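You operate a simulated robot arm through the tools that you are given. There is no shell and no other tool.

You run a simulated robot arm. Do the job below in one go: nothing can be reset, and whatever is moved stays where it is left.

TASK
Discharge the capacitor next to the red tray, put it in that tray, and lay out a matching new one.
Fine: into the cup, brass arm on till the lamp is dark, arm away; the new one goes in the green tray. Set down upright: capacitor, what you pick out.

The check looks at the end state, three seconds after you hand in, the way a careful person would. Anything else that was tipped, shoved, dropped, spilled or broken makes it a failure.

THE ROBOT
A 7-joint arm with a two-finger parallel gripper, fixed in place. Base frame: the origin is at the foot of the arm, x ahead of it, y to its left, z up; the work surface is at about z = 0. Readings come in mm, degrees, newtons and seconds.
With the tool pointing down near the work surface it reaches from about 220 to 580 mm from the base axis. Its first joint turns from -66.0 to 66.0 degrees. Payload 2.5 kg.
Tool frame: the origin (TCP) lies between the finger pads and is the grasp point; the fingertips stand 23 mm ahead of it; z points along the fingers, y is the line along which they close. The gripper opens to 94 mm. The fingers are 38 mm wide and 10 mm thick; the gripper's body (54 by 96 mm) begins 39 mm behind the TCP.
Orientation is that of the tool frame in the base frame, as a unit quaternion [x, y, z, w]. With the fingers straight down and closing along the base's y, the tool's x points along the base's -x, its y along +y and its z along -z.

THE INTERFACE
- The arm moves only by the tool drive_tool. Its argument "rows" is one flat list of numbers, 7 for each row, row after row: the shift along the tool's x, y, z in units of 500 mm (1.0 is 500 mm), then the turn, a rotation vector about the tool's x, y, z in units of 60 degrees (1.0 is 60 degrees), then the gripper command, from -1 (shut) to 1 (fully open), values between in proportion. In form: [tx, ty, tz, ax, ay, az, grip, tx, ty, tz, ax, ay, az, grip, ...]. A call has 1 to 20 rows; each row is the pose to reach, as a shift and turn from the pose commanded when the call began, along the tool's axes at that moment. A call with a number of a shift or a turn outside -1 to 1 is refused whole. Rows are played at 5 a second. More than 50 mm and 8.6 degrees between two rows, or a gripper value outside its range, and nothing of the call is played. Where a pose cannot be reached the arm comes as near as it can. A force on the tool above 40 N (or 10 N above the force at the start of the call, whichever is more), or a blocked arm, ends the call early, and 0.2 s more pass. The fingers move at their own pace (about 108 mm/s each) and stop on an object; they squeeze with about 21 N. The grip force told is the motor's: it shows also when the fingers shut on nothing. Time passes only in rows, and 0.2 s behind the last, so rows that repeat a pose let the fingers close. The reply holds the time, the measured pose of the TCP, the force on the tool along the base axes, the opening and the grip force, in the units named above and with some noise, with the torque about the TCP (base axes, N m) and any sound that the robot's microphone picked up.
- Cameras (640 x 400 px; columns grow to the right, rows downward): "scene" is fixed at [97.5, -391.7, 552.5]; the picture's right is [0.95, -0.30, 0.00], its down [-0.15, -0.47, -0.87] and it looks along [0.26, 0.83, -0.50] (base axes); focal length 214 px, centre (320, 200). "wrist" rides on the gripper at [86, 16, -74] in the tool frame; the picture's right is [-0.18, 0.98, 0.00], its down [-0.58, -0.11, -0.81] and it looks along [-0.79, -0.15, 0.59] (tool axes); focal length 243 px, centre (320, 200). There is no depth. A picture from a camera that has moved, and an enlarged one, comes with that camera's place and axes in the base frame and with its lens.
- snapshot(camera): a new picture of that camera. It takes no simulated time.
- close_up(camera, box): a new picture of the part [left, top, right, bottom] of that camera's present view, enlarged. It takes no simulated time.
- finish_job(): hands the job in; it is judged then, once.

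Nothing tells you positions but the pictures and the camera data. Unless the task says otherwise, let go and move clear before handing in.

The tools are called after "Request:" by a JSON object that holds its "method" and its "body". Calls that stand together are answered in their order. drive_tool: Moves the arm, as the interface text tells. Its arguments: {"type":"object","properties":{"rows":{"type":"array","items":{"type":"number"}}},"required":["rows"]} The other tools are called the same way: snapshot (camera) takes a picture; close_up (camera, box) takes an enlarged picture of a part of a camera's view; finish_job () hands the job in.

At the start:

```text
t: 0.0
position: [337.4, 86.8, 451.4]
ee_rot: [-0.001, 1.0, 0.0, 0.0]
wrist_force: [0.2, 0.6, 0.3]
ft_torque: [0.02, 0.01, 0.03]
finger_gap: 94.0
gripper_force: 0.1
```

scene: 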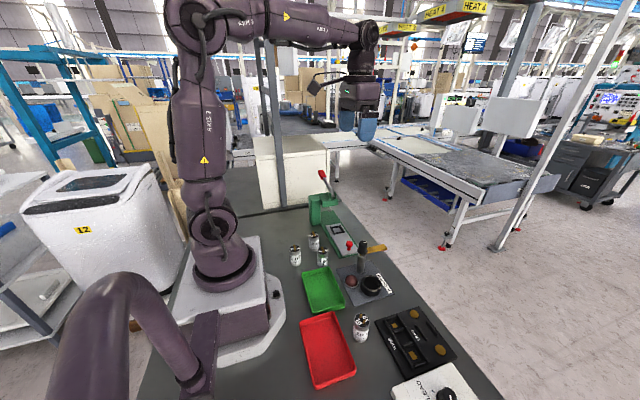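
wrist: 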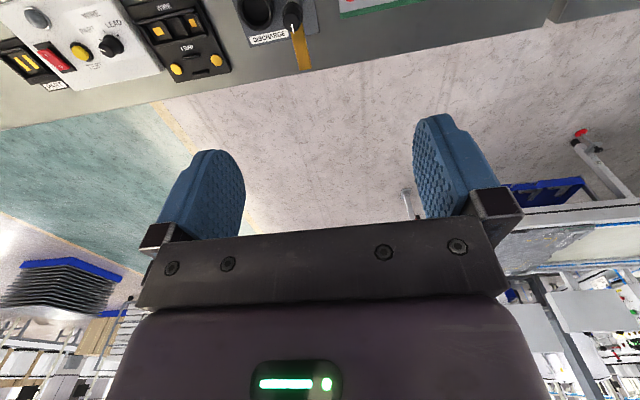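

I see a bench with a red tray, a green tray, a discharge fixture with a cup and a brass arm, one capacitor beside the red tray and three near the green tray. I'll take enlarged pictures first to read the details.

Request:
{"method": "close_up", "body": {"camera": "scene", "box": [270, 220, 400, 310]}}

Request:
{"method": "close_up", "body": {"camera": "scene", "box": [290, 290, 480, 400]}}

Request:
{"method": "close_up", "body": {"camera": "scene", "box": [280, 225, 340, 275]}}

Request:
{"method": "close_up", "body": {"camera": "scene", "box": [335, 235, 400, 310]}}

Request:
{"method": "close_up", "body": {"camera": "scene", "box": [340, 305, 380, 350]}}

```text
4.44 times, centred on (335, 265) of scene
camera zoom: at [97.5, -391.7, 552.5], right [0.95, -0.3, 0.0], down [-0.15, -0.47, -0.87], along [0.26, 0.83, -0.5], focal length 953 px, centre (253, -89)
```

zoom: 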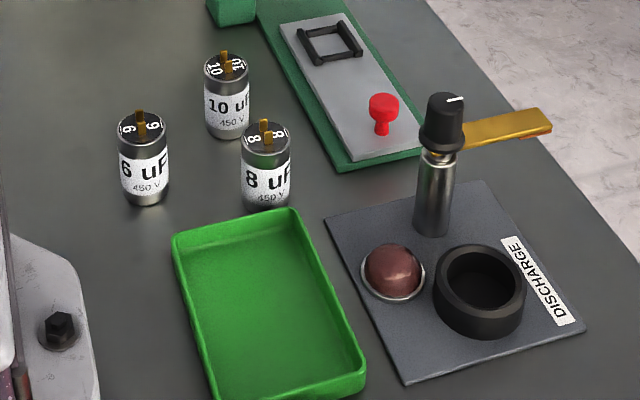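

```text
3.37 times, centred on (385, 345) of scene
camera zoom: at [97.5, -391.7, 552.5], right [0.95, -0.3, 0.0], down [-0.15, -0.47, -0.87], along [0.26, 0.83, -0.5], focal length 722 px, centre (101, -288)
```

zoom: 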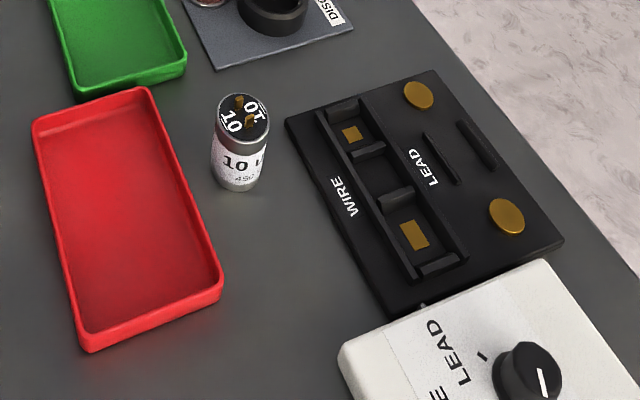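

```text
8.00 times, centred on (310, 250) of scene
camera zoom: at [97.5, -391.7, 552.5], right [0.95, -0.3, 0.0], down [-0.15, -0.47, -0.87], along [0.26, 0.83, -0.5], focal length 1716 px, centre (400, -200)
```

zoom: 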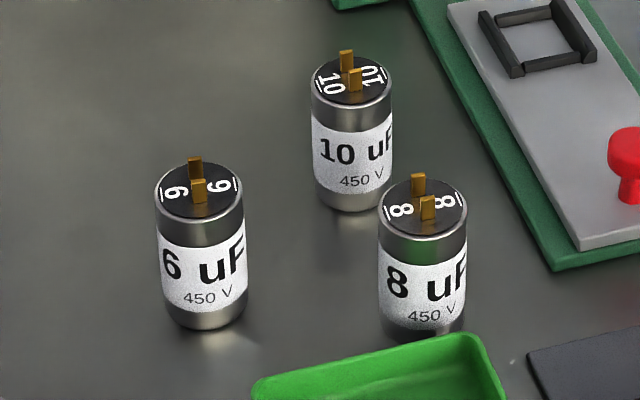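

```text
5.33 times, centred on (368, 272) of scene
camera zoom: at [97.5, -391.7, 552.5], right [0.95, -0.3, 0.0], down [-0.15, -0.47, -0.87], along [0.26, 0.83, -0.5], focal length 1144 px, centre (67, -187)
```

zoom: 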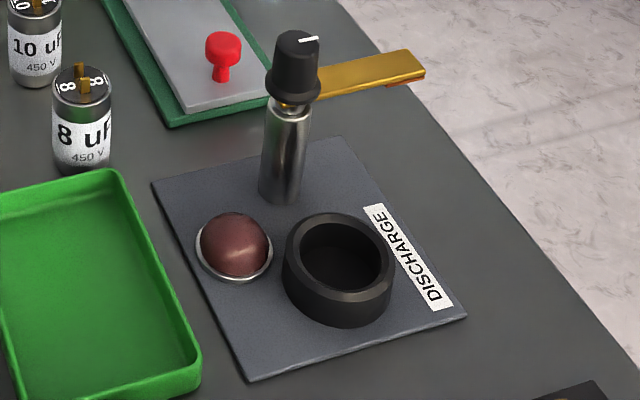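

```text
8.89 times, centred on (360, 328) of scene
camera zoom: at [97.5, -391.7, 552.5], right [0.95, -0.3, 0.0], down [-0.15, -0.47, -0.87], along [0.26, 0.83, -0.5], focal length 1906 px, centre (-36, -933)
```

zoom: 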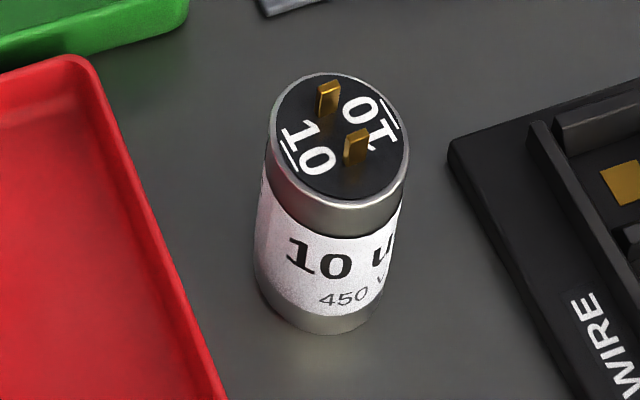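

The old capacitor reads 10 uF 450 V and stands at about (280, -141). By the pictures the cup is at about (367, -31), the arm's pivot at about (369, 40), and the new 10 uF at about (257, 191). I'll move above the old capacitor and turn the gripper a quarter turn, so the fingers close along x and stay clear of the knob later.

Request:
{"method": "drive_tool", "body": {"rows": [0.0144, -0.057, 0.0504, 0, 0, -0.125, 0.28, 0.0287, -0.1139, 0.1007, 0, 0, -0.25, 0.28, 0.0431, -0.1709, 0.1511, 0, 0, -0.375, 0.28, 0.0574, -0.2278, 0.2014, 0, 0, -0.5, 0.28, 0.0718, -0.2848, 0.2518, 0, 0, -0.625, 0.28, 0.0861, -0.3417, 0.3021, 0, 0, -0.75, 0.28, 0.1005, -0.3987, 0.3525, 0, 0, -0.875, 0.28, 0.1148, -0.4556, 0.4028, 0, 0, -1, 0.28]}}

```text
t: 1.8
position: [280.8, -141.7, 249.5]
ee_rot: [-0.5, 0.866, -0.001, 0.0]
wrist_force: [-0.3, -0.3, -0.1]
ft_torque: [-0.01, -0.02, -0.01]
finger_gap: 60.4
gripper_force: 0.1
```

The arm is above the old capacitor with 60 degrees of the turn done. Next I finish the turn and take pictures.

Request:
{"method": "drive_tool", "body": {"rows": [0, 0, 0, 0, 0, -0.125, 0.28, 0, 0, 0, 0, 0, -0.25, 0.28, 0, 0, 0, 0, 0, -0.375, 0.28, 0, 0, 0, 0, 0, -0.5, 0.28, 0, 0, 0, 0, 0, -0.5, 0.28]}}

Request:
{"method": "snapshot", "body": {"camera": "wrist"}}

Request:
{"method": "snapshot", "body": {"camera": "scene"}}

```text
t: 3.0
position: [279.4, -140.7, 249.3]
ee_rot: [0.708, -0.706, 0.0, 0.0]
wrist_force: [0.0, 0.1, 0.6]
ft_torque: [-0.02, -0.01, -0.01]
finger_gap: 60.3
gripper_force: 0.1
```

```text
taken
camera wrist: at [265.5, -227.0, 323.2], right [-0.98, 0.18, 0.0], down [0.11, 0.58, 0.81], along [0.15, 0.79, -0.59], focal length 243 px, centre (320, 200)
```

wrist: 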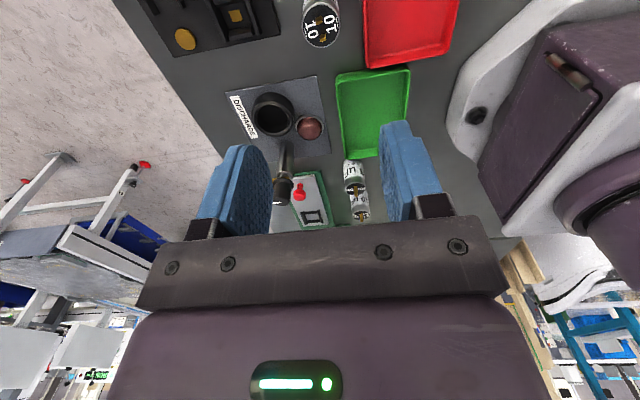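

```text
taken
```

scene: 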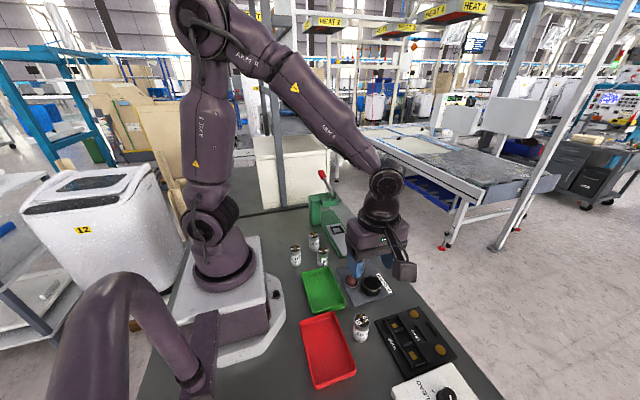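

The capacitor sits at the top of the wrist view, with the cup and knob ahead. I'll enlarge these to get exact positions.

Request:
{"method": "close_up", "body": {"camera": "wrist", "box": [280, 0, 360, 50]}}

Request:
{"method": "close_up", "body": {"camera": "wrist", "box": [220, 70, 340, 145]}}

Request:
{"method": "close_up", "body": {"camera": "wrist", "box": [240, 130, 400, 230]}}

```text
8.00 times, centred on (320, 25) of wrist
camera zoom: at [265.5, -227.0, 323.2], right [-0.98, 0.18, 0.0], down [0.11, 0.58, 0.81], along [0.15, 0.79, -0.59], focal length 1941 px, centre (320, 1600)
```

zoom: 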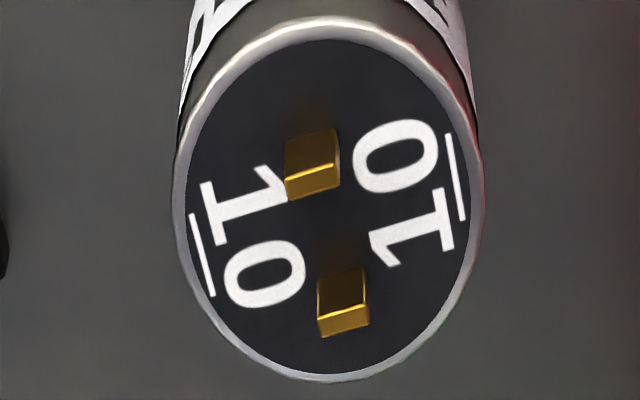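

```text
5.33 times, centred on (280, 108) of wrist
camera zoom: at [265.5, -227.0, 323.2], right [-0.98, 0.18, 0.0], down [0.11, 0.58, 0.81], along [0.15, 0.79, -0.59], focal length 1294 px, centre (533, 693)
```

zoom: 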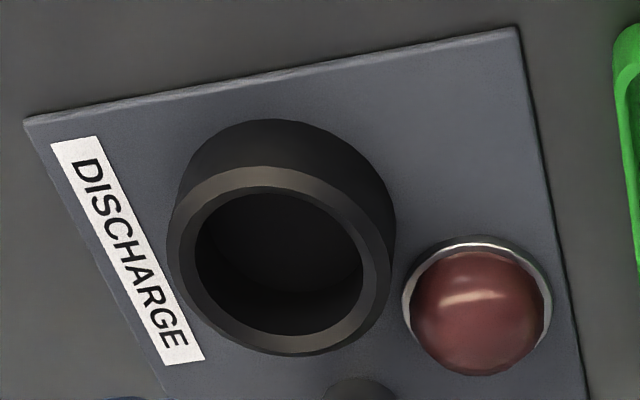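

```text
4.00 times, centred on (320, 180) of wrist
camera zoom: at [265.5, -227.0, 323.2], right [-0.98, 0.18, 0.0], down [0.11, 0.58, 0.81], along [0.15, 0.79, -0.59], focal length 970 px, centre (320, 280)
```

zoom: 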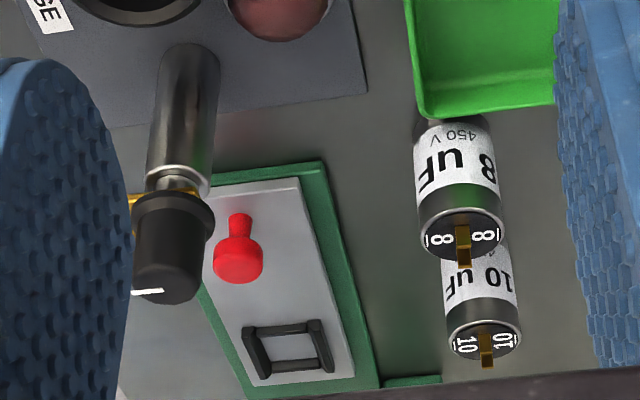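

The wrist view puts the old capacitor at about (280, -142), with a diameter of about 36 mm. I'll go down to about z = 120 and check the alignment closer.

Request:
{"method": "drive_tool", "body": {"rows": [0.0005, 0, 0.065, 0, 0, 0, 0.28, 0.001, 0, 0.13, 0, 0, 0, 0.28, 0.0015, 0, 0.195, 0, 0, 0, 0.28, 0.002, 0, 0.26, 0, 0, 0, 0.28, 0.002, 0, 0.26, 0, 0, 0, 0.28]}}

Request:
{"method": "snapshot", "body": {"camera": "wrist"}}

Request:
{"method": "close_up", "body": {"camera": "wrist", "box": [240, 40, 400, 140]}}

```text
t: 4.2
position: [280.7, -141.6, 119.4]
ee_rot: [-0.707, 0.708, -0.001, 0.0]
wrist_force: [-1.0, -0.3, 0.3]
ft_torque: [0.03, -0.01, 0.01]
finger_gap: 60.3
gripper_force: 0.1
```

```text
taken
camera wrist: at [265.2, -228.3, 192.8], right [-0.98, 0.18, 0.0], down [0.11, 0.58, 0.81], along [0.15, 0.79, -0.59], focal length 243 px, centre (320, 200)
```

wrist: 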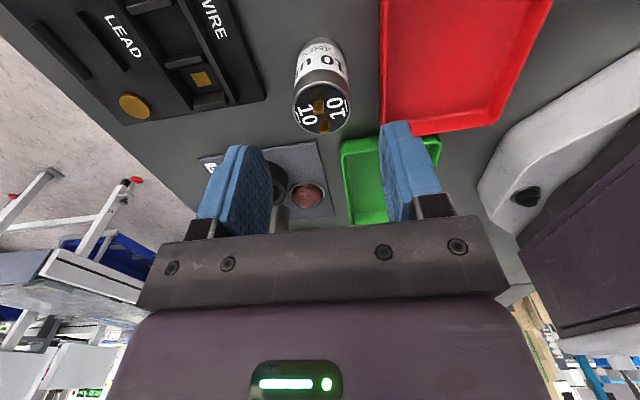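

```text
4.00 times, centred on (320, 90) of wrist
camera zoom: at [265.2, -228.3, 192.8], right [-0.98, 0.18, 0.0], down [0.11, 0.58, 0.81], along [0.15, 0.79, -0.59], focal length 970 px, centre (320, 640)
```

zoom: 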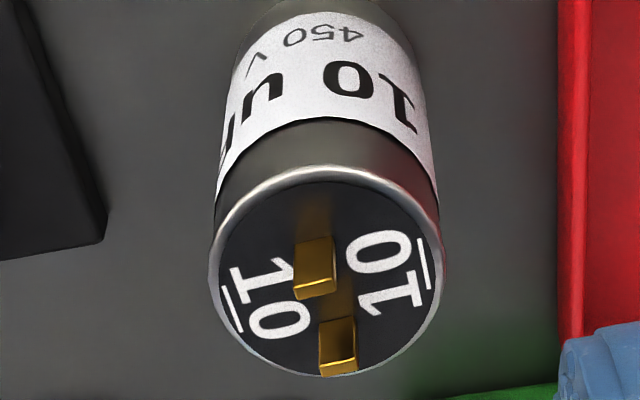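

The capacitor stands at about (280, -143.4), is 60 mm tall and lies between the fingers. I'll descend to grasp its upper half and close.

Request:
{"method": "drive_tool", "body": {"rows": [0.001, 0, 0.04, 0, 0, 0, 0.28, 0.002, 0, 0.08, 0, 0, 0, 0.28, 0.0026, 0, 0.11, 0, 0, 0, 0.28, 0.0026, 0, 0.134, 0, 0, 0, 0.28, 0.0026, 0, 0.134, 0, 0, 0, 0.28]}}

Request:
{"method": "snapshot", "body": {"camera": "wrist"}}

Request:
{"method": "close_up", "body": {"camera": "scene", "box": [290, 240, 450, 340]}}

```text
t: 5.4
position: [281.5, -144.0, 52.8]
ee_rot: [-0.707, 0.707, 0.0, 0.0]
wrist_force: [0.1, 0.3, 0.4]
ft_torque: [-0.02, 0.0, -0.02]
finger_gap: 60.3
gripper_force: 0.0
```

```text
taken
camera wrist: at [266.1, -229.7, 126.3], right [-0.98, 0.18, 0.0], down [0.11, 0.58, 0.81], along [0.15, 0.79, -0.59], focal length 243 px, centre (320, 200)
```

wrist: 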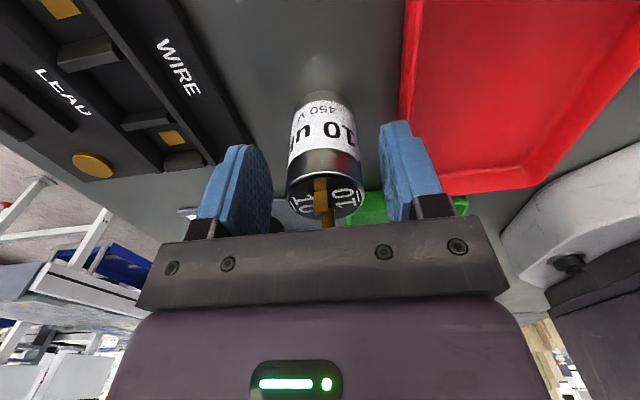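

```text
4.00 times, centred on (370, 290) of scene
camera zoom: at [97.5, -391.7, 552.5], right [0.95, -0.3, 0.0], down [-0.15, -0.47, -0.87], along [0.26, 0.83, -0.5], focal length 858 px, centre (120, -160)
```

zoom: 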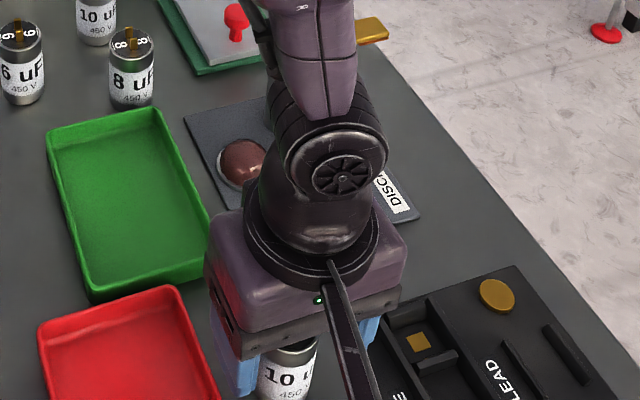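

The capacitor is centred between the fingers and nothing touches. I'll close the gripper now.

Request:
{"method": "drive_tool", "body": {"rows": [0, 0, 0, 0, 0, 0, 0, 0, 0, 0, 0, 0, 0, -0.3, 0, 0, 0, 0, 0, 0, -1, 0, 0, 0, 0, 0, 0, -1, 0, 0, 0, 0, 0, 0, -1]}}

Request:
{"method": "snapshot", "body": {"camera": "wrist"}}

```text
t: 6.6
position: [281.6, -142.8, 53.7]
ee_rot: [0.707, -0.707, 0.0, 0.0]
wrist_force: [-0.6, -0.6, -0.6]
ft_torque: [-0.02, 0.0, -0.01]
finger_gap: 35.2
gripper_force: 19.7
```

```text
taken
camera wrist: at [266.0, -229.6, 126.4], right [-0.98, 0.18, 0.0], down [0.11, 0.58, 0.81], along [0.15, 0.79, -0.59], focal length 243 px, centre (320, 200)
```

wrist: 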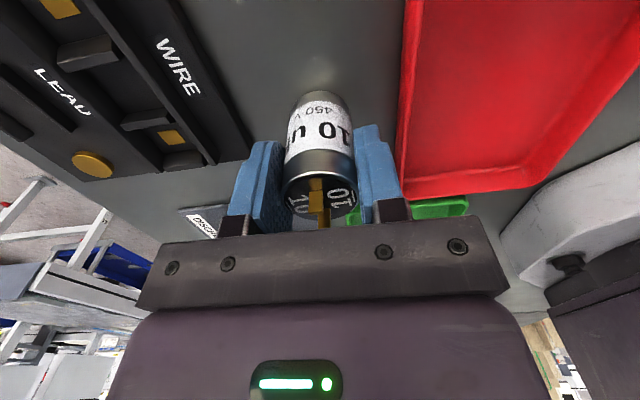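

The capacitor is gripped at a gap of 35.2 mm. I'll lift it straight up and carry it over towards the cup, staying high so I can see the cup below it.

Request:
{"method": "drive_tool", "body": {"rows": [0, 0, -0.03, 0, 0, 0, -1, 0, 0, -0.08, 0, 0, 0, -1, 0, 0, -0.15, 0, 0, 0, -1, 0, 0, -0.224, 0, 0, 0, -1, -0.045, -0.036, -0.224, 0, 0, 0, -1, -0.1, -0.08, -0.224, 0, 0, 0, -1, -0.155, -0.124, -0.224, 0, 0, 0, -1, -0.2, -0.16, -0.224, 0, 0, 0, -1, -0.215, -0.172, -0.224, 0, 0, 0, -1, -0.215, -0.172, -0.224, 0, 0, 0, -1]}}

Request:
{"method": "snapshot", "body": {"camera": "wrist"}}

Request:
{"method": "close_up", "body": {"camera": "wrist", "box": [240, 20, 400, 120]}}

Request:
{"method": "close_up", "body": {"camera": "scene", "box": [320, 220, 440, 295]}}

```text
t: 8.8
position: [365.6, -34.5, 164.4]
ee_rot: [0.708, -0.707, 0.0, 0.0]
wrist_force: [0.4, 0.2, 0.6]
ft_torque: [0.0, 0.02, 0.0]
finger_gap: 0.1
gripper_force: 21.0
```

```text
taken
camera wrist: at [351.4, -121.5, 238.2], right [-0.98, 0.18, 0.0], down [0.11, 0.58, 0.81], along [0.15, 0.79, -0.59], focal length 243 px, centre (320, 200)
```

wrist: 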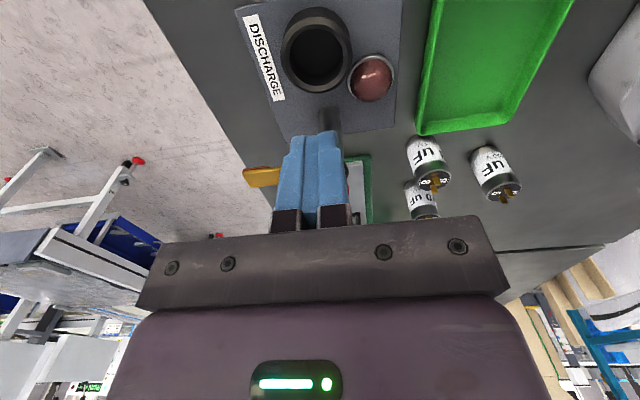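

```text
4.00 times, centred on (320, 70) of wrist
camera zoom: at [351.4, -121.5, 238.2], right [-0.98, 0.18, 0.0], down [0.11, 0.58, 0.81], along [0.15, 0.79, -0.59], focal length 970 px, centre (320, 720)
```

zoom: 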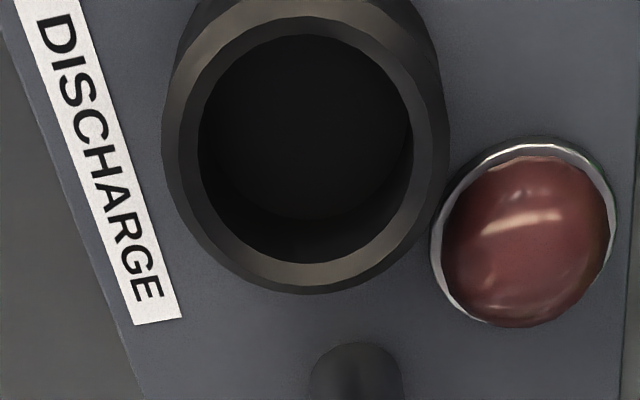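

```text
5.33 times, centred on (380, 258) of scene
camera zoom: at [97.5, -391.7, 552.5], right [0.95, -0.3, 0.0], down [-0.15, -0.47, -0.87], along [0.26, 0.83, -0.5], focal length 1144 px, centre (0, -107)
```

zoom: 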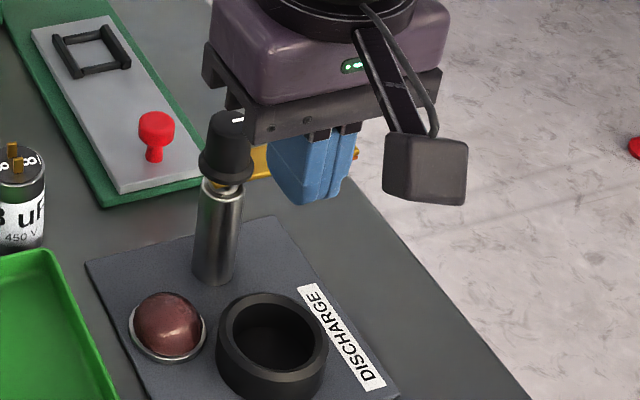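

The gap now reads 0.1, so the capacitor slipped out of the fingers somewhere on the way. I need to find where it is and whether it is still standing.

Request:
{"method": "snapshot", "body": {"camera": "scene"}}

Request:
{"method": "close_up", "body": {"camera": "scene", "box": [300, 290, 460, 390]}}

```text
taken
```

scene: 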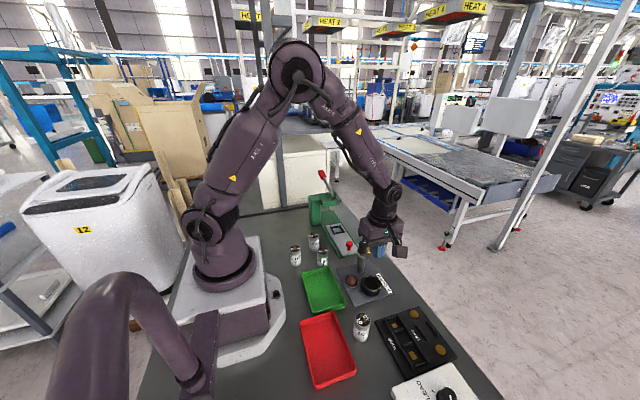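

```text
4.00 times, centred on (380, 340) of scene
camera zoom: at [97.5, -391.7, 552.5], right [0.95, -0.3, 0.0], down [-0.15, -0.47, -0.87], along [0.26, 0.83, -0.5], focal length 858 px, centre (80, -360)
```

zoom: 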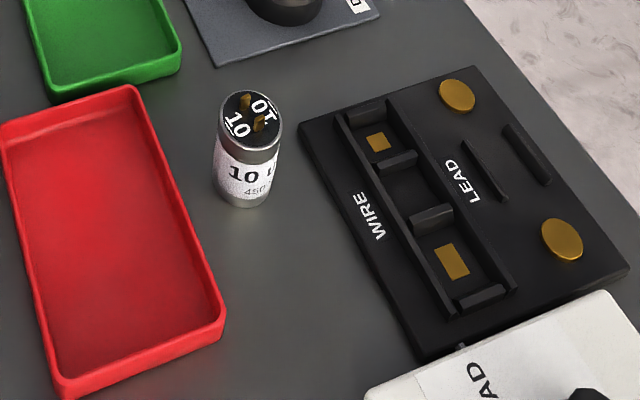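

The capacitor still stands upright near its old place; the fingers slid off it during the lift. Two wrist views taken together put the cup at about (371, -31) with its rim at about z = 23, so I can grip lower. I'll go back above the capacitor and check its position.

Request:
{"method": "drive_tool", "body": {"rows": [0.04, 0.032, 0, 0, 0, 0, 0.28, 0.095, 0.076, 0, 0, 0, 0, 0.28, 0.15, 0.12, 0, 0, 0, 0, 0.28, 0.2, 0.16, 0, 0, 0, 0, 0.28, 0.215, 0.172, 0.02, 0, 0, 0, 0.28, 0.215, 0.172, 0.06, 0, 0, 0, 0.28, 0.215, 0.172, 0.09, 0, 0, 0, 0.28, 0.215, 0.172, 0.09, 0, 0, 0, 0.28]}}

Request:
{"method": "close_up", "body": {"camera": "wrist", "box": [240, 40, 400, 140]}}

Request:
{"method": "close_up", "body": {"camera": "scene", "box": [340, 305, 380, 350]}}

```text
t: 10.6
position: [279.7, -143.4, 120.4]
ee_rot: [-0.707, 0.708, 0.0, 0.0]
wrist_force: [0.5, 0.6, 0.3]
ft_torque: [0.03, -0.05, 0.0]
finger_gap: 60.1
gripper_force: 0.1
```

```text
4.00 times, centred on (320, 90) of wrist
camera zoom: at [265.7, -229.3, 193.3], right [-0.98, 0.18, 0.0], down [0.11, 0.58, 0.81], along [0.15, 0.79, -0.59], focal length 970 px, centre (320, 640)
```

zoom: 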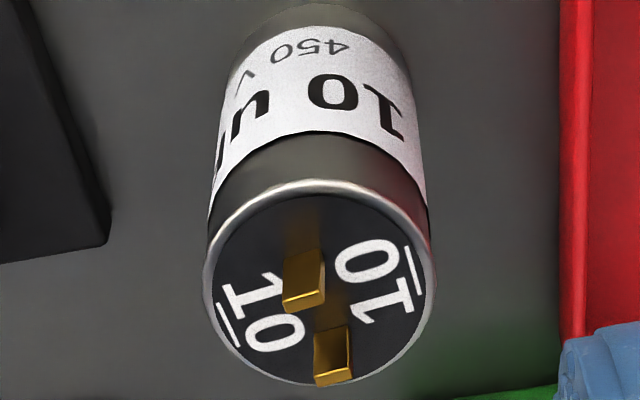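

```text
8.89 times, centred on (360, 328) of scene
camera zoom: at [97.5, -391.7, 552.5], right [0.95, -0.3, 0.0], down [-0.15, -0.47, -0.87], along [0.26, 0.83, -0.5], focal length 1906 px, centre (-36, -933)
```

zoom: 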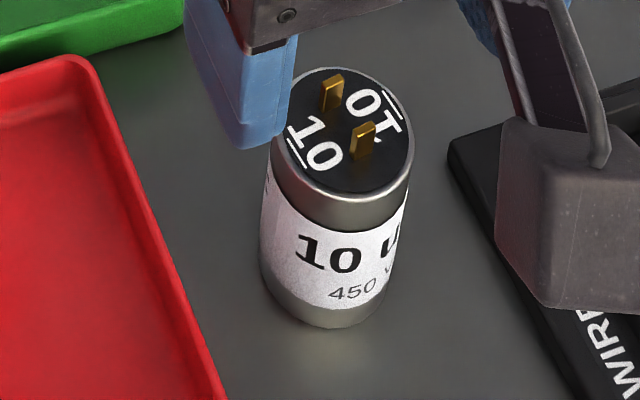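

The capacitor is still upright at about (282, -142.6), under the tool. I'll descend lower this time to TCP z of about 46, grip, and test with a slow lift.

Request:
{"method": "drive_tool", "body": {"rows": [0, 0, 0.04, 0, 0, 0, 0.28, 0, 0, 0.08, 0, 0, 0, 0.28, 0, 0, 0.12, 0, 0, 0, 0.28, 0, 0, 0.148, 0, 0, 0, 0.28, 0, 0, 0.148, 0, 0, 0, 0.28, 0, 0, 0.148, 0, 0, 0, 0, 0, 0, 0.148, 0, 0, 0, -0.3, 0, 0, 0.148, 0, 0, 0, -1, 0, 0, 0.148, 0, 0, 0, -1, 0, 0, 0.148, 0, 0, 0, -1, 0, 0, 0.148, 0, 0, 0, -1]}}

Request:
{"method": "snapshot", "body": {"camera": "wrist"}}

```text
t: 13.0
position: [280.3, -142.1, 46.8]
ee_rot: [-0.707, 0.708, 0.0, 0.0]
wrist_force: [-0.2, 0.7, -0.9]
ft_torque: [0.01, -0.02, 0.01]
finger_gap: 35.2
gripper_force: 21.0
```

```text
taken
camera wrist: at [265.2, -229.8, 119.3], right [-0.98, 0.18, 0.0], down [0.11, 0.58, 0.81], along [0.15, 0.79, -0.59], focal length 243 px, centre (320, 200)
```

wrist: 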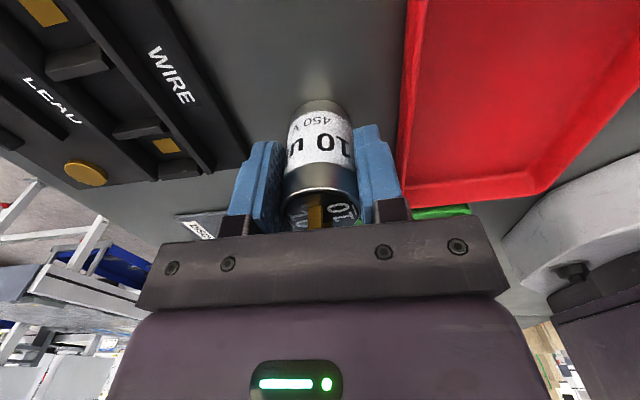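

The capacitor is gripped again with the fingers lower on the can. I'll lift slowly, about 1 mm per row, and watch the grip.

Request:
{"method": "drive_tool", "body": {"rows": [0, 0, -0.002, 0, 0, 0, -1, 0, 0, -0.004, 0, 0, 0, -1, 0, 0, -0.006, 0, 0, 0, -1, 0, 0, -0.008, 0, 0, 0, -1, 0, 0, -0.01, 0, 0, 0, -1, 0, 0, -0.012, 0, 0, 0, -1, 0, 0, -0.014, 0, 0, 0, -1, 0, 0, -0.016, 0, 0, 0, -1]}}

Request:
{"method": "snapshot", "body": {"camera": "wrist"}}

Request:
{"method": "close_up", "body": {"camera": "wrist", "box": [240, 80, 400, 240]}}

```text
t: 14.8
position: [280.5, -143.1, 55.0]
ee_rot: [0.708, -0.706, 0.0, 0.0]
wrist_force: [0.8, -0.2, -0.8]
ft_torque: [0.01, 0.01, -0.03]
finger_gap: 34.8
gripper_force: 20.7
```

```text
taken
camera wrist: at [265.5, -229.4, 127.4], right [-0.98, 0.18, 0.0], down [0.11, 0.58, 0.81], along [0.15, 0.79, -0.59], focal length 243 px, centre (320, 200)
```

wrist: 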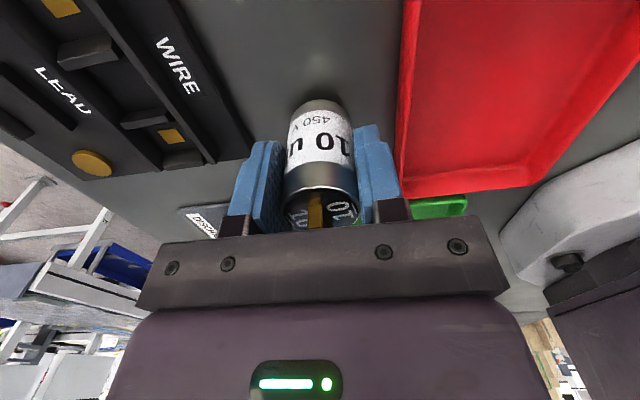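

```text
2.50 times, centred on (320, 160) of wrist
camera zoom: at [265.5, -229.4, 127.4], right [-0.98, 0.18, 0.0], down [0.11, 0.58, 0.81], along [0.15, 0.79, -0.59], focal length 606 px, centre (320, 300)
```

zoom: 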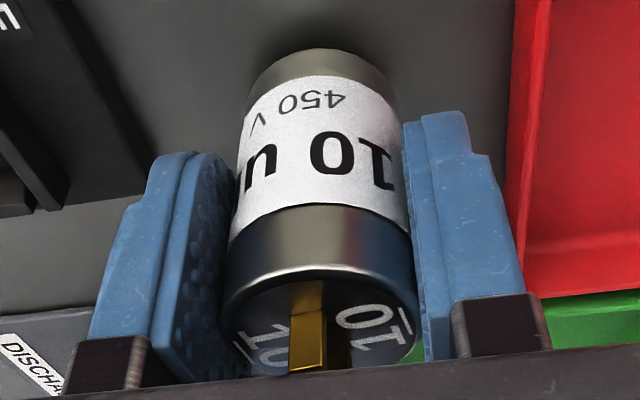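

The capacitor seems to be lifting, but I suspect it is slipping a little. I'll hold still for a second and compare.

Request:
{"method": "drive_tool", "body": {"rows": [0, 0, 0, 0, 0, 0, -1, 0, 0, 0, 0, 0, 0, -1, 0, 0, 0, 0, 0, 0, -1, 0, 0, 0, 0, 0, 0, -1, 0, 0, 0, 0, 0, 0, -1]}}

Request:
{"method": "close_up", "body": {"camera": "wrist", "box": [240, 80, 400, 240]}}

Request:
{"method": "close_up", "body": {"camera": "scene", "box": [340, 305, 380, 350]}}

```text
t: 16.0
position: [279.8, -142.6, 54.4]
ee_rot: [0.708, -0.706, 0.0, 0.0]
wrist_force: [-0.4, 0.6, -1.4]
ft_torque: [-0.01, -0.01, 0.0]
finger_gap: 35.1
gripper_force: 21.4
```

```text
2.50 times, centred on (320, 160) of wrist
camera zoom: at [265.6, -229.3, 127.3], right [-0.98, 0.18, 0.0], down [0.11, 0.58, 0.81], along [0.15, 0.79, -0.59], focal length 606 px, centre (320, 300)
```

zoom: 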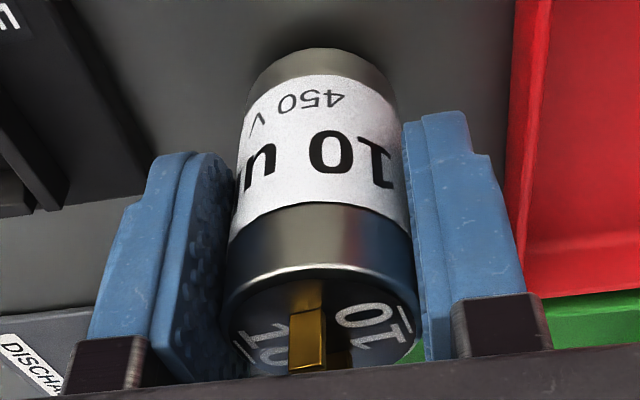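

```text
8.89 times, centred on (360, 328) of scene
camera zoom: at [97.5, -391.7, 552.5], right [0.95, -0.3, 0.0], down [-0.15, -0.47, -0.87], along [0.26, 0.83, -0.5], focal length 1906 px, centre (-36, -933)
```

zoom: 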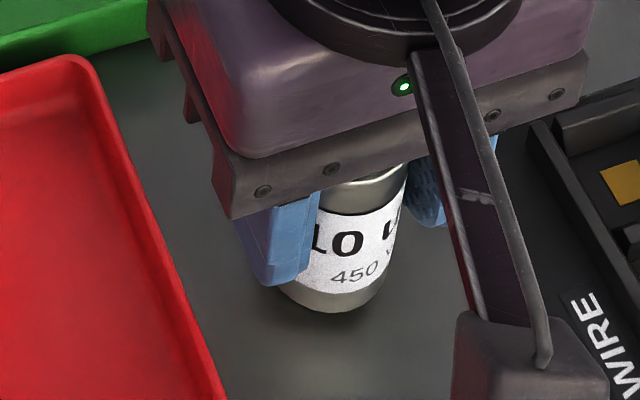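

Held still, the slip is only a fraction of a millimetre, so the fast start of the first lift caused the loss. I'll keep lifting with gentle ramps and check the slip again.

Request:
{"method": "drive_tool", "body": {"rows": [0, 0, -0.001, 0, 0, 0, -1, 0, 0, -0.003, 0, 0, 0, -1, 0, 0, -0.006, 0, 0, 0, -1, 0, 0, -0.01, 0, 0, 0, -1, 0, 0, -0.014, 0, 0, 0, -1, 0, 0, -0.018, 0, 0, 0, -1, 0, 0, -0.022, 0, 0, 0, -1, 0, 0, -0.026, 0, 0, 0, -1, 0, 0, -0.03, 0, 0, 0, -1, 0, 0, -0.034, 0, 0, 0, -1, 0, 0, -0.038, 0, 0, 0, -1, 0, 0, -0.042, 0, 0, 0, -1, 0, 0, -0.046, 0, 0, 0, -1, 0, 0, -0.049, 0, 0, 0, -1, 0, 0, -0.051, 0, 0, 0, -1, 0, 0, -0.052, 0, 0, 0, -1]}}

Request:
{"method": "close_up", "body": {"camera": "wrist", "box": [240, 80, 400, 240]}}

Request:
{"method": "close_up", "body": {"camera": "scene", "box": [320, 250, 400, 350]}}

```text
t: 19.4
position: [280.7, -142.1, 80.9]
ee_rot: [-0.707, 0.707, 0.0, 0.0]
wrist_force: [-0.5, -0.4, -0.8]
ft_torque: [-0.02, 0.01, -0.01]
finger_gap: 35.2
gripper_force: 21.4
```

```text
2.50 times, centred on (320, 160) of wrist
camera zoom: at [265.6, -229.1, 153.3], right [-0.98, 0.18, 0.0], down [0.11, 0.58, 0.81], along [0.15, 0.79, -0.59], focal length 606 px, centre (320, 300)
```

zoom: 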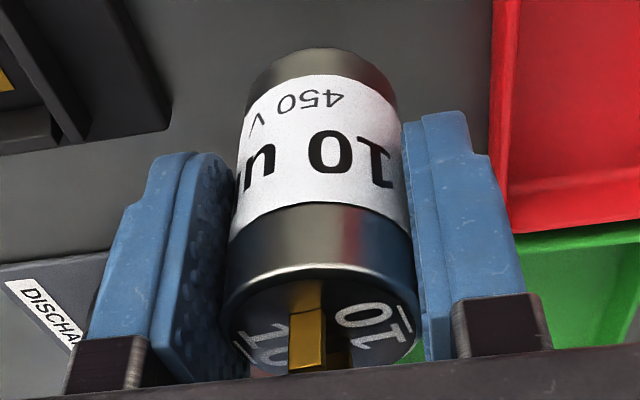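

```text
4.00 times, centred on (360, 300) of scene
camera zoom: at [97.5, -391.7, 552.5], right [0.95, -0.3, 0.0], down [-0.15, -0.47, -0.87], along [0.26, 0.83, -0.5], focal length 858 px, centre (160, -200)
```

zoom: 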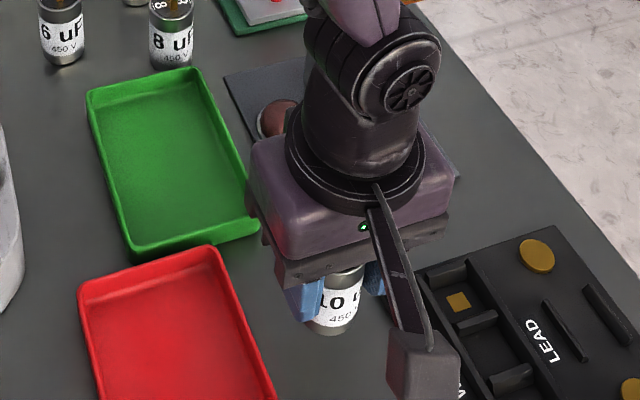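

The capacitor now holds firm, with its bottom at about z = 35. I'll carry it smoothly to above the cup at about (371, -29).

Request:
{"method": "drive_tool", "body": {"rows": [-0.0031, -0.0025, -0.0002, 0, 0, 0, -1, -0.0094, -0.0075, -0.0007, 0, 0, 0, -1, -0.0188, -0.0149, -0.0013, 0, 0, 0, -1, -0.0314, -0.0249, -0.0022, 0, 0, 0, -1, -0.0471, -0.0374, -0.0033, 0, 0, 0, -1, -0.0659, -0.0523, -0.0047, 0, 0, 0, -1, -0.0848, -0.0673, -0.006, 0, 0, 0, -1, -0.1036, -0.0822, -0.0073, 0, 0, 0, -1, -0.1224, -0.0972, -0.0087, 0, 0, 0, -1, -0.1413, -0.1121, -0.01, 0, 0, 0, -1, -0.1601, -0.1271, -0.0113, 0, 0, 0, -1, -0.1789, -0.142, -0.0127, 0, 0, 0, -1, -0.1946, -0.1545, -0.0138, 0, 0, 0, -1, -0.2072, -0.1645, -0.0147, 0, 0, 0, -1, -0.2166, -0.1719, -0.0153, 0, 0, 0, -1, -0.2229, -0.1769, -0.0158, 0, 0, 0, -1, -0.226, -0.1794, -0.016, 0, 0, 0, -1, -0.226, -0.1794, -0.016, 0, 0, 0, -1]}}

Request:
{"method": "snapshot", "body": {"camera": "wrist"}}

Request:
{"method": "close_up", "body": {"camera": "wrist", "box": [240, 40, 400, 240]}}

Request:
{"method": "close_up", "body": {"camera": "scene", "box": [320, 220, 440, 310]}}

```text
t: 23.2
position: [371.0, -30.6, 88.5]
ee_rot: [0.707, -0.707, 0.0, 0.0]
wrist_force: [0.3, 0.1, -1.2]
ft_torque: [0.0, 0.02, 0.01]
finger_gap: 34.8
gripper_force: 21.2
```

```text
taken
camera wrist: at [355.4, -116.2, 160.8], right [-0.98, 0.18, 0.0], down [0.11, 0.58, 0.81], along [0.15, 0.79, -0.59], focal length 243 px, centre (320, 200)
```

wrist: 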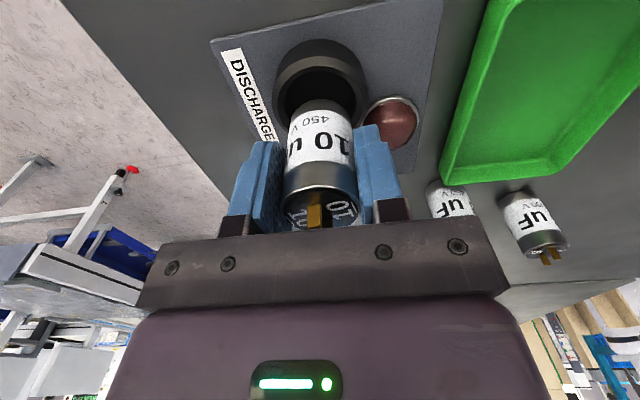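

```text
2.00 times, centred on (320, 140) of wrist
camera zoom: at [355.4, -116.2, 160.8], right [-0.98, 0.18, 0.0], down [0.11, 0.58, 0.81], along [0.15, 0.79, -0.59], focal length 485 px, centre (320, 320)
```

zoom: 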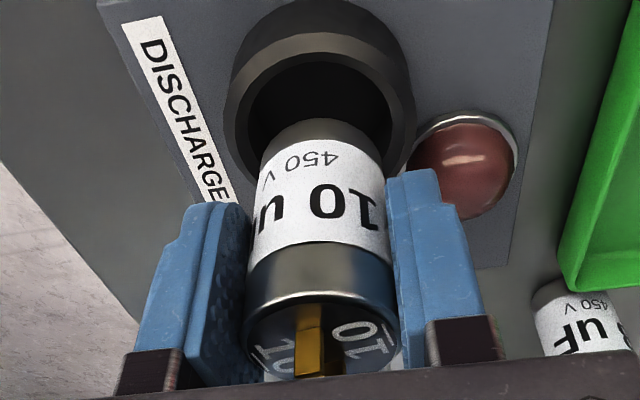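

```text
4.44 times, centred on (380, 265) of scene
camera zoom: at [97.5, -391.7, 552.5], right [0.95, -0.3, 0.0], down [-0.15, -0.47, -0.87], along [0.26, 0.83, -0.5], focal length 953 px, centre (53, -89)
```

zoom: 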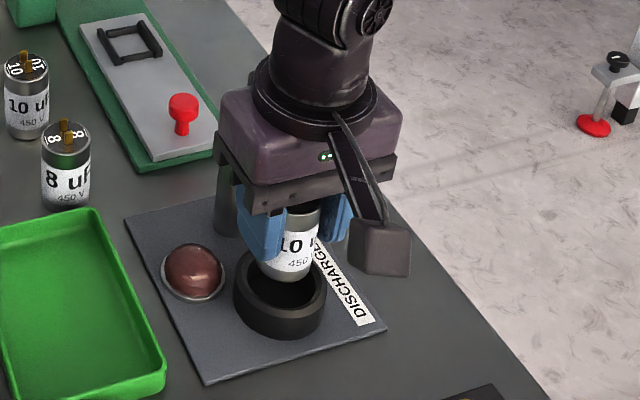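

The capacitor is above the cup and aligned within 1–2 mm, against a clearance of about 4 mm. I'll lower it slowly into the cup.

Request:
{"method": "drive_tool", "body": {"rows": [0, 0, 0.001, 0, 0, 0, -1, 0, 0, 0.003, 0, 0, 0, -1, 0, 0, 0.006, 0, 0, 0, -1, 0, 0, 0.01, 0, 0, 0, -1, 0, 0, 0.014, 0, 0, 0, -1, 0, 0, 0.018, 0, 0, 0, -1, 0, 0, 0.022, 0, 0, 0, -1, 0, 0, 0.026, 0, 0, 0, -1, 0, 0, 0.03, 0, 0, 0, -1, 0, 0, 0.034, 0, 0, 0, -1, 0, 0, 0.038, 0, 0, 0, -1, 0, 0, 0.042, 0, 0, 0, -1, 0, 0, 0.046, 0, 0, 0, -1, 0, 0, 0.049, 0, 0, 0, -1, 0, 0, 0.051, 0, 0, 0, -1, 0, 0, 0.052, 0, 0, 0, -1]}}

Request:
{"method": "close_up", "body": {"camera": "wrist", "box": [240, 40, 400, 240]}}

Request:
{"method": "close_up", "body": {"camera": "scene", "box": [340, 240, 420, 300]}}

```text
t: 26.6
position: [370.3, -30.2, 61.6]
ee_rot: [-0.707, 0.707, 0.0, 0.0]
wrist_force: [0.4, -0.1, -0.4]
ft_torque: [-0.02, 0.0, -0.02]
finger_gap: 34.5
gripper_force: 21.4
```

```text
2.00 times, centred on (320, 140) of wrist
camera zoom: at [355.2, -116.2, 135.1], right [-0.98, 0.18, 0.0], down [0.11, 0.58, 0.81], along [0.15, 0.79, -0.59], focal length 485 px, centre (320, 320)
```

zoom: 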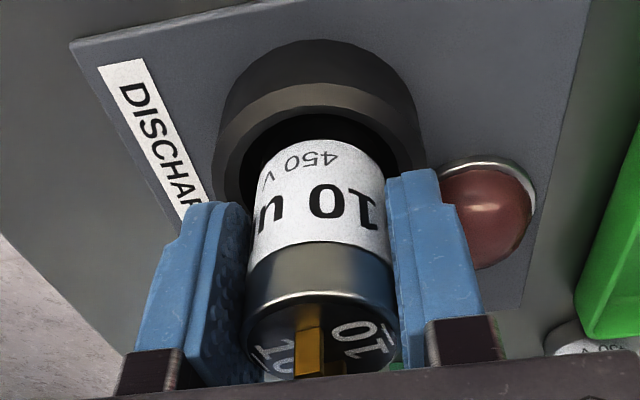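

```text
6.67 times, centred on (380, 270) of scene
camera zoom: at [97.5, -391.7, 552.5], right [0.95, -0.3, 0.0], down [-0.15, -0.47, -0.87], along [0.26, 0.83, -0.5], focal length 1430 px, centre (-80, -267)
```

zoom: 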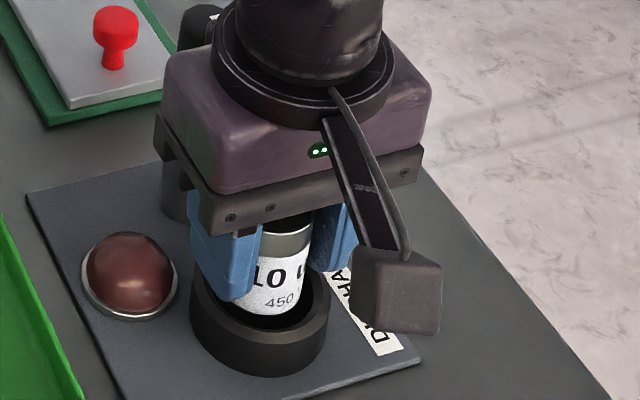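

The capacitor's lower end is inside the cup with room all round. I'll carry on down in 1 mm steps.

Request:
{"method": "drive_tool", "body": {"rows": [0, 0, 0.001, 0, 0, 0, -1, 0, 0, 0.003, 0, 0, 0, -1, 0, 0, 0.005, 0, 0, 0, -1, 0, 0, 0.007, 0, 0, 0, -1, 0, 0, 0.009, 0, 0, 0, -1, 0, 0, 0.011, 0, 0, 0, -1, 0, 0, 0.013, 0, 0, 0, -1, 0, 0, 0.015, 0, 0, 0, -1, 0, 0, 0.017, 0, 0, 0, -1, 0, 0, 0.018, 0, 0, 0, -1]}}

Request:
{"method": "close_up", "body": {"camera": "wrist", "box": [240, 40, 400, 240]}}

Request:
{"method": "close_up", "body": {"camera": "scene", "box": [340, 240, 420, 300]}}

```text
t: 28.8
position: [370.4, -29.7, 53.4]
ee_rot: [0.707, -0.707, 0.0, 0.0]
wrist_force: [-0.1, -0.2, -0.5]
ft_torque: [0.02, 0.0, 0.01]
finger_gap: 34.8
gripper_force: 20.7
```

```text
2.00 times, centred on (320, 140) of wrist
camera zoom: at [355.5, -116.1, 126.4], right [-0.98, 0.18, 0.0], down [0.11, 0.58, 0.81], along [0.15, 0.79, -0.59], focal length 485 px, centre (320, 320)
```

zoom: 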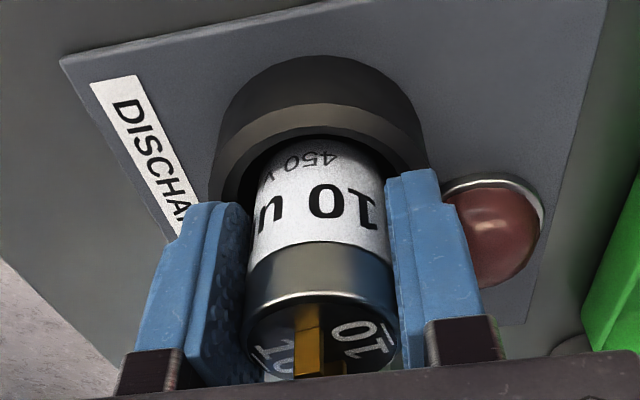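

```text
6.67 times, centred on (380, 270) of scene
camera zoom: at [97.5, -391.7, 552.5], right [0.95, -0.3, 0.0], down [-0.15, -0.47, -0.87], along [0.26, 0.83, -0.5], focal length 1430 px, centre (-80, -267)
```

zoom: 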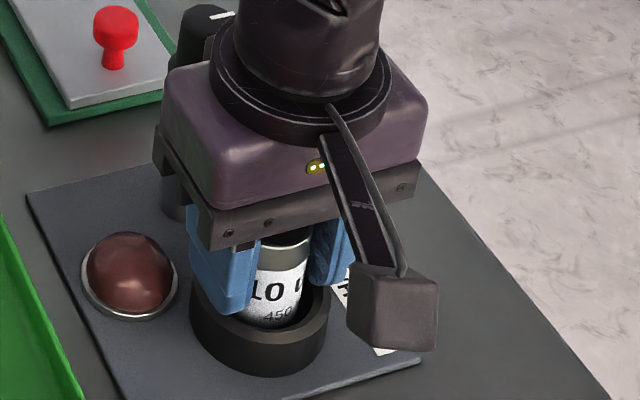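

The fingertips are now near the rim height. I'll look closely at the gap before the last millimetres.

Request:
{"method": "close_up", "body": {"camera": "scene", "box": [360, 265, 396, 297]}}

Request:
{"method": "close_up", "body": {"camera": "wrist", "box": [270, 60, 390, 180]}}

```text
12.50 times, centred on (378, 281) of scene
camera zoom: at [97.5, -391.7, 552.5], right [0.95, -0.3, 0.0], down [-0.15, -0.47, -0.87], along [0.26, 0.83, -0.5], focal length 2681 px, centre (-405, -812)
```

zoom: 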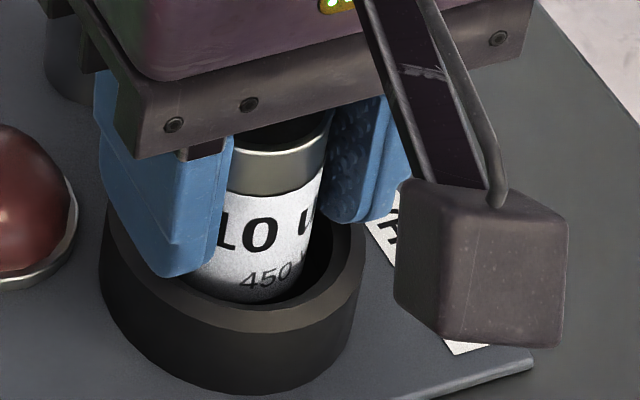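

```text
3.33 times, centred on (330, 120) of wrist
camera zoom: at [355.5, -116.1, 126.4], right [-0.98, 0.18, 0.0], down [0.11, 0.58, 0.81], along [0.15, 0.79, -0.59], focal length 809 px, centre (287, 467)
```

zoom: 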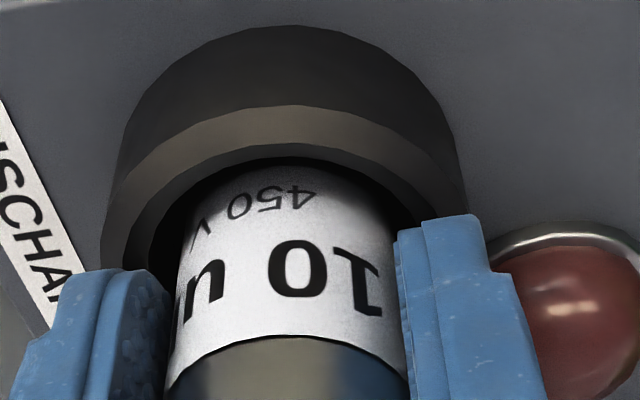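

The exact gap cannot be judged from the pictures, so I'll go down 1.5 mm in small steps and watch the force.

Request:
{"method": "drive_tool", "body": {"rows": [0, 0, 0.001, 0, 0, 0, -1, 0, 0, 0.002, 0, 0, 0, -1, 0, 0, 0.003, 0, 0, 0, -1, 0, 0, 0.003, 0, 0, 0, -1]}}

Request:
{"method": "close_up", "body": {"camera": "wrist", "box": [270, 60, 390, 180]}}

```text
t: 29.8
position: [370.2, -29.1, 52.1]
ee_rot: [-0.707, 0.707, 0.0, 0.0]
wrist_force: [-1.1, 0.5, 15.1]
ft_torque: [0.06, 0.1, -0.08]
finger_gap: 34.7
gripper_force: 20.8
```

```text
3.33 times, centred on (330, 120) of wrist
camera zoom: at [355.8, -116.2, 125.1], right [-0.98, 0.18, 0.0], down [0.11, 0.58, 0.81], along [0.15, 0.79, -0.59], focal length 809 px, centre (287, 467)
```

zoom: 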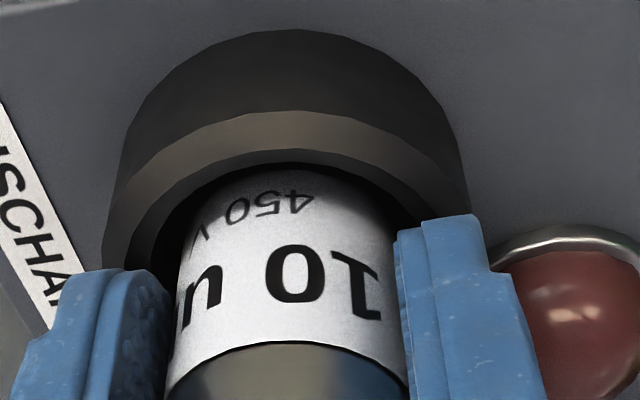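

The capacitor has touched the cup floor: the force rose and it slid slightly in the fingers. I'll open the fingers and rise straight up.

Request:
{"method": "drive_tool", "body": {"rows": [0, 0, -0.001, 0, 0, 0, -0.2, 0, 0, -0.001, 0, 0, 0, -0.05, 0, 0, -0.001, 0, 0, 0, 0.1, 0, 0, -0.001, 0, 0, 0, 0.1, 0, 0, -0.001, 0, 0, 0, 0.1]}}

Request:
{"method": "snapshot", "body": {"camera": "wrist"}}

Request:
{"method": "close_up", "body": {"camera": "scene", "box": [340, 240, 420, 300]}}

```text
t: 31.0
position: [369.5, -31.3, 52.1]
ee_rot: [0.707, -0.707, 0.0, 0.001]
wrist_force: [0.4, -0.4, 0.5]
ft_torque: [0.01, 0.0, -0.02]
finger_gap: 51.6
gripper_force: 0.0
```

```text
taken
camera wrist: at [355.2, -116.1, 125.3], right [-0.98, 0.18, 0.0], down [0.11, 0.58, 0.81], along [0.15, 0.79, -0.59], focal length 243 px, centre (320, 200)
```

wrist: 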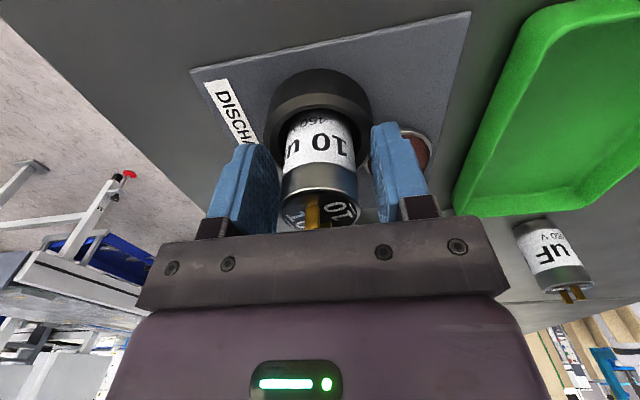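

```text
6.67 times, centred on (380, 270) of scene
camera zoom: at [97.5, -391.7, 552.5], right [0.95, -0.3, 0.0], down [-0.15, -0.47, -0.87], along [0.26, 0.83, -0.5], focal length 1430 px, centre (-80, -267)
```

zoom: 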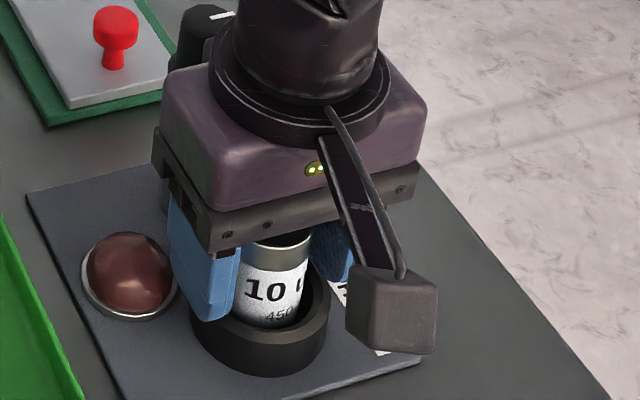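

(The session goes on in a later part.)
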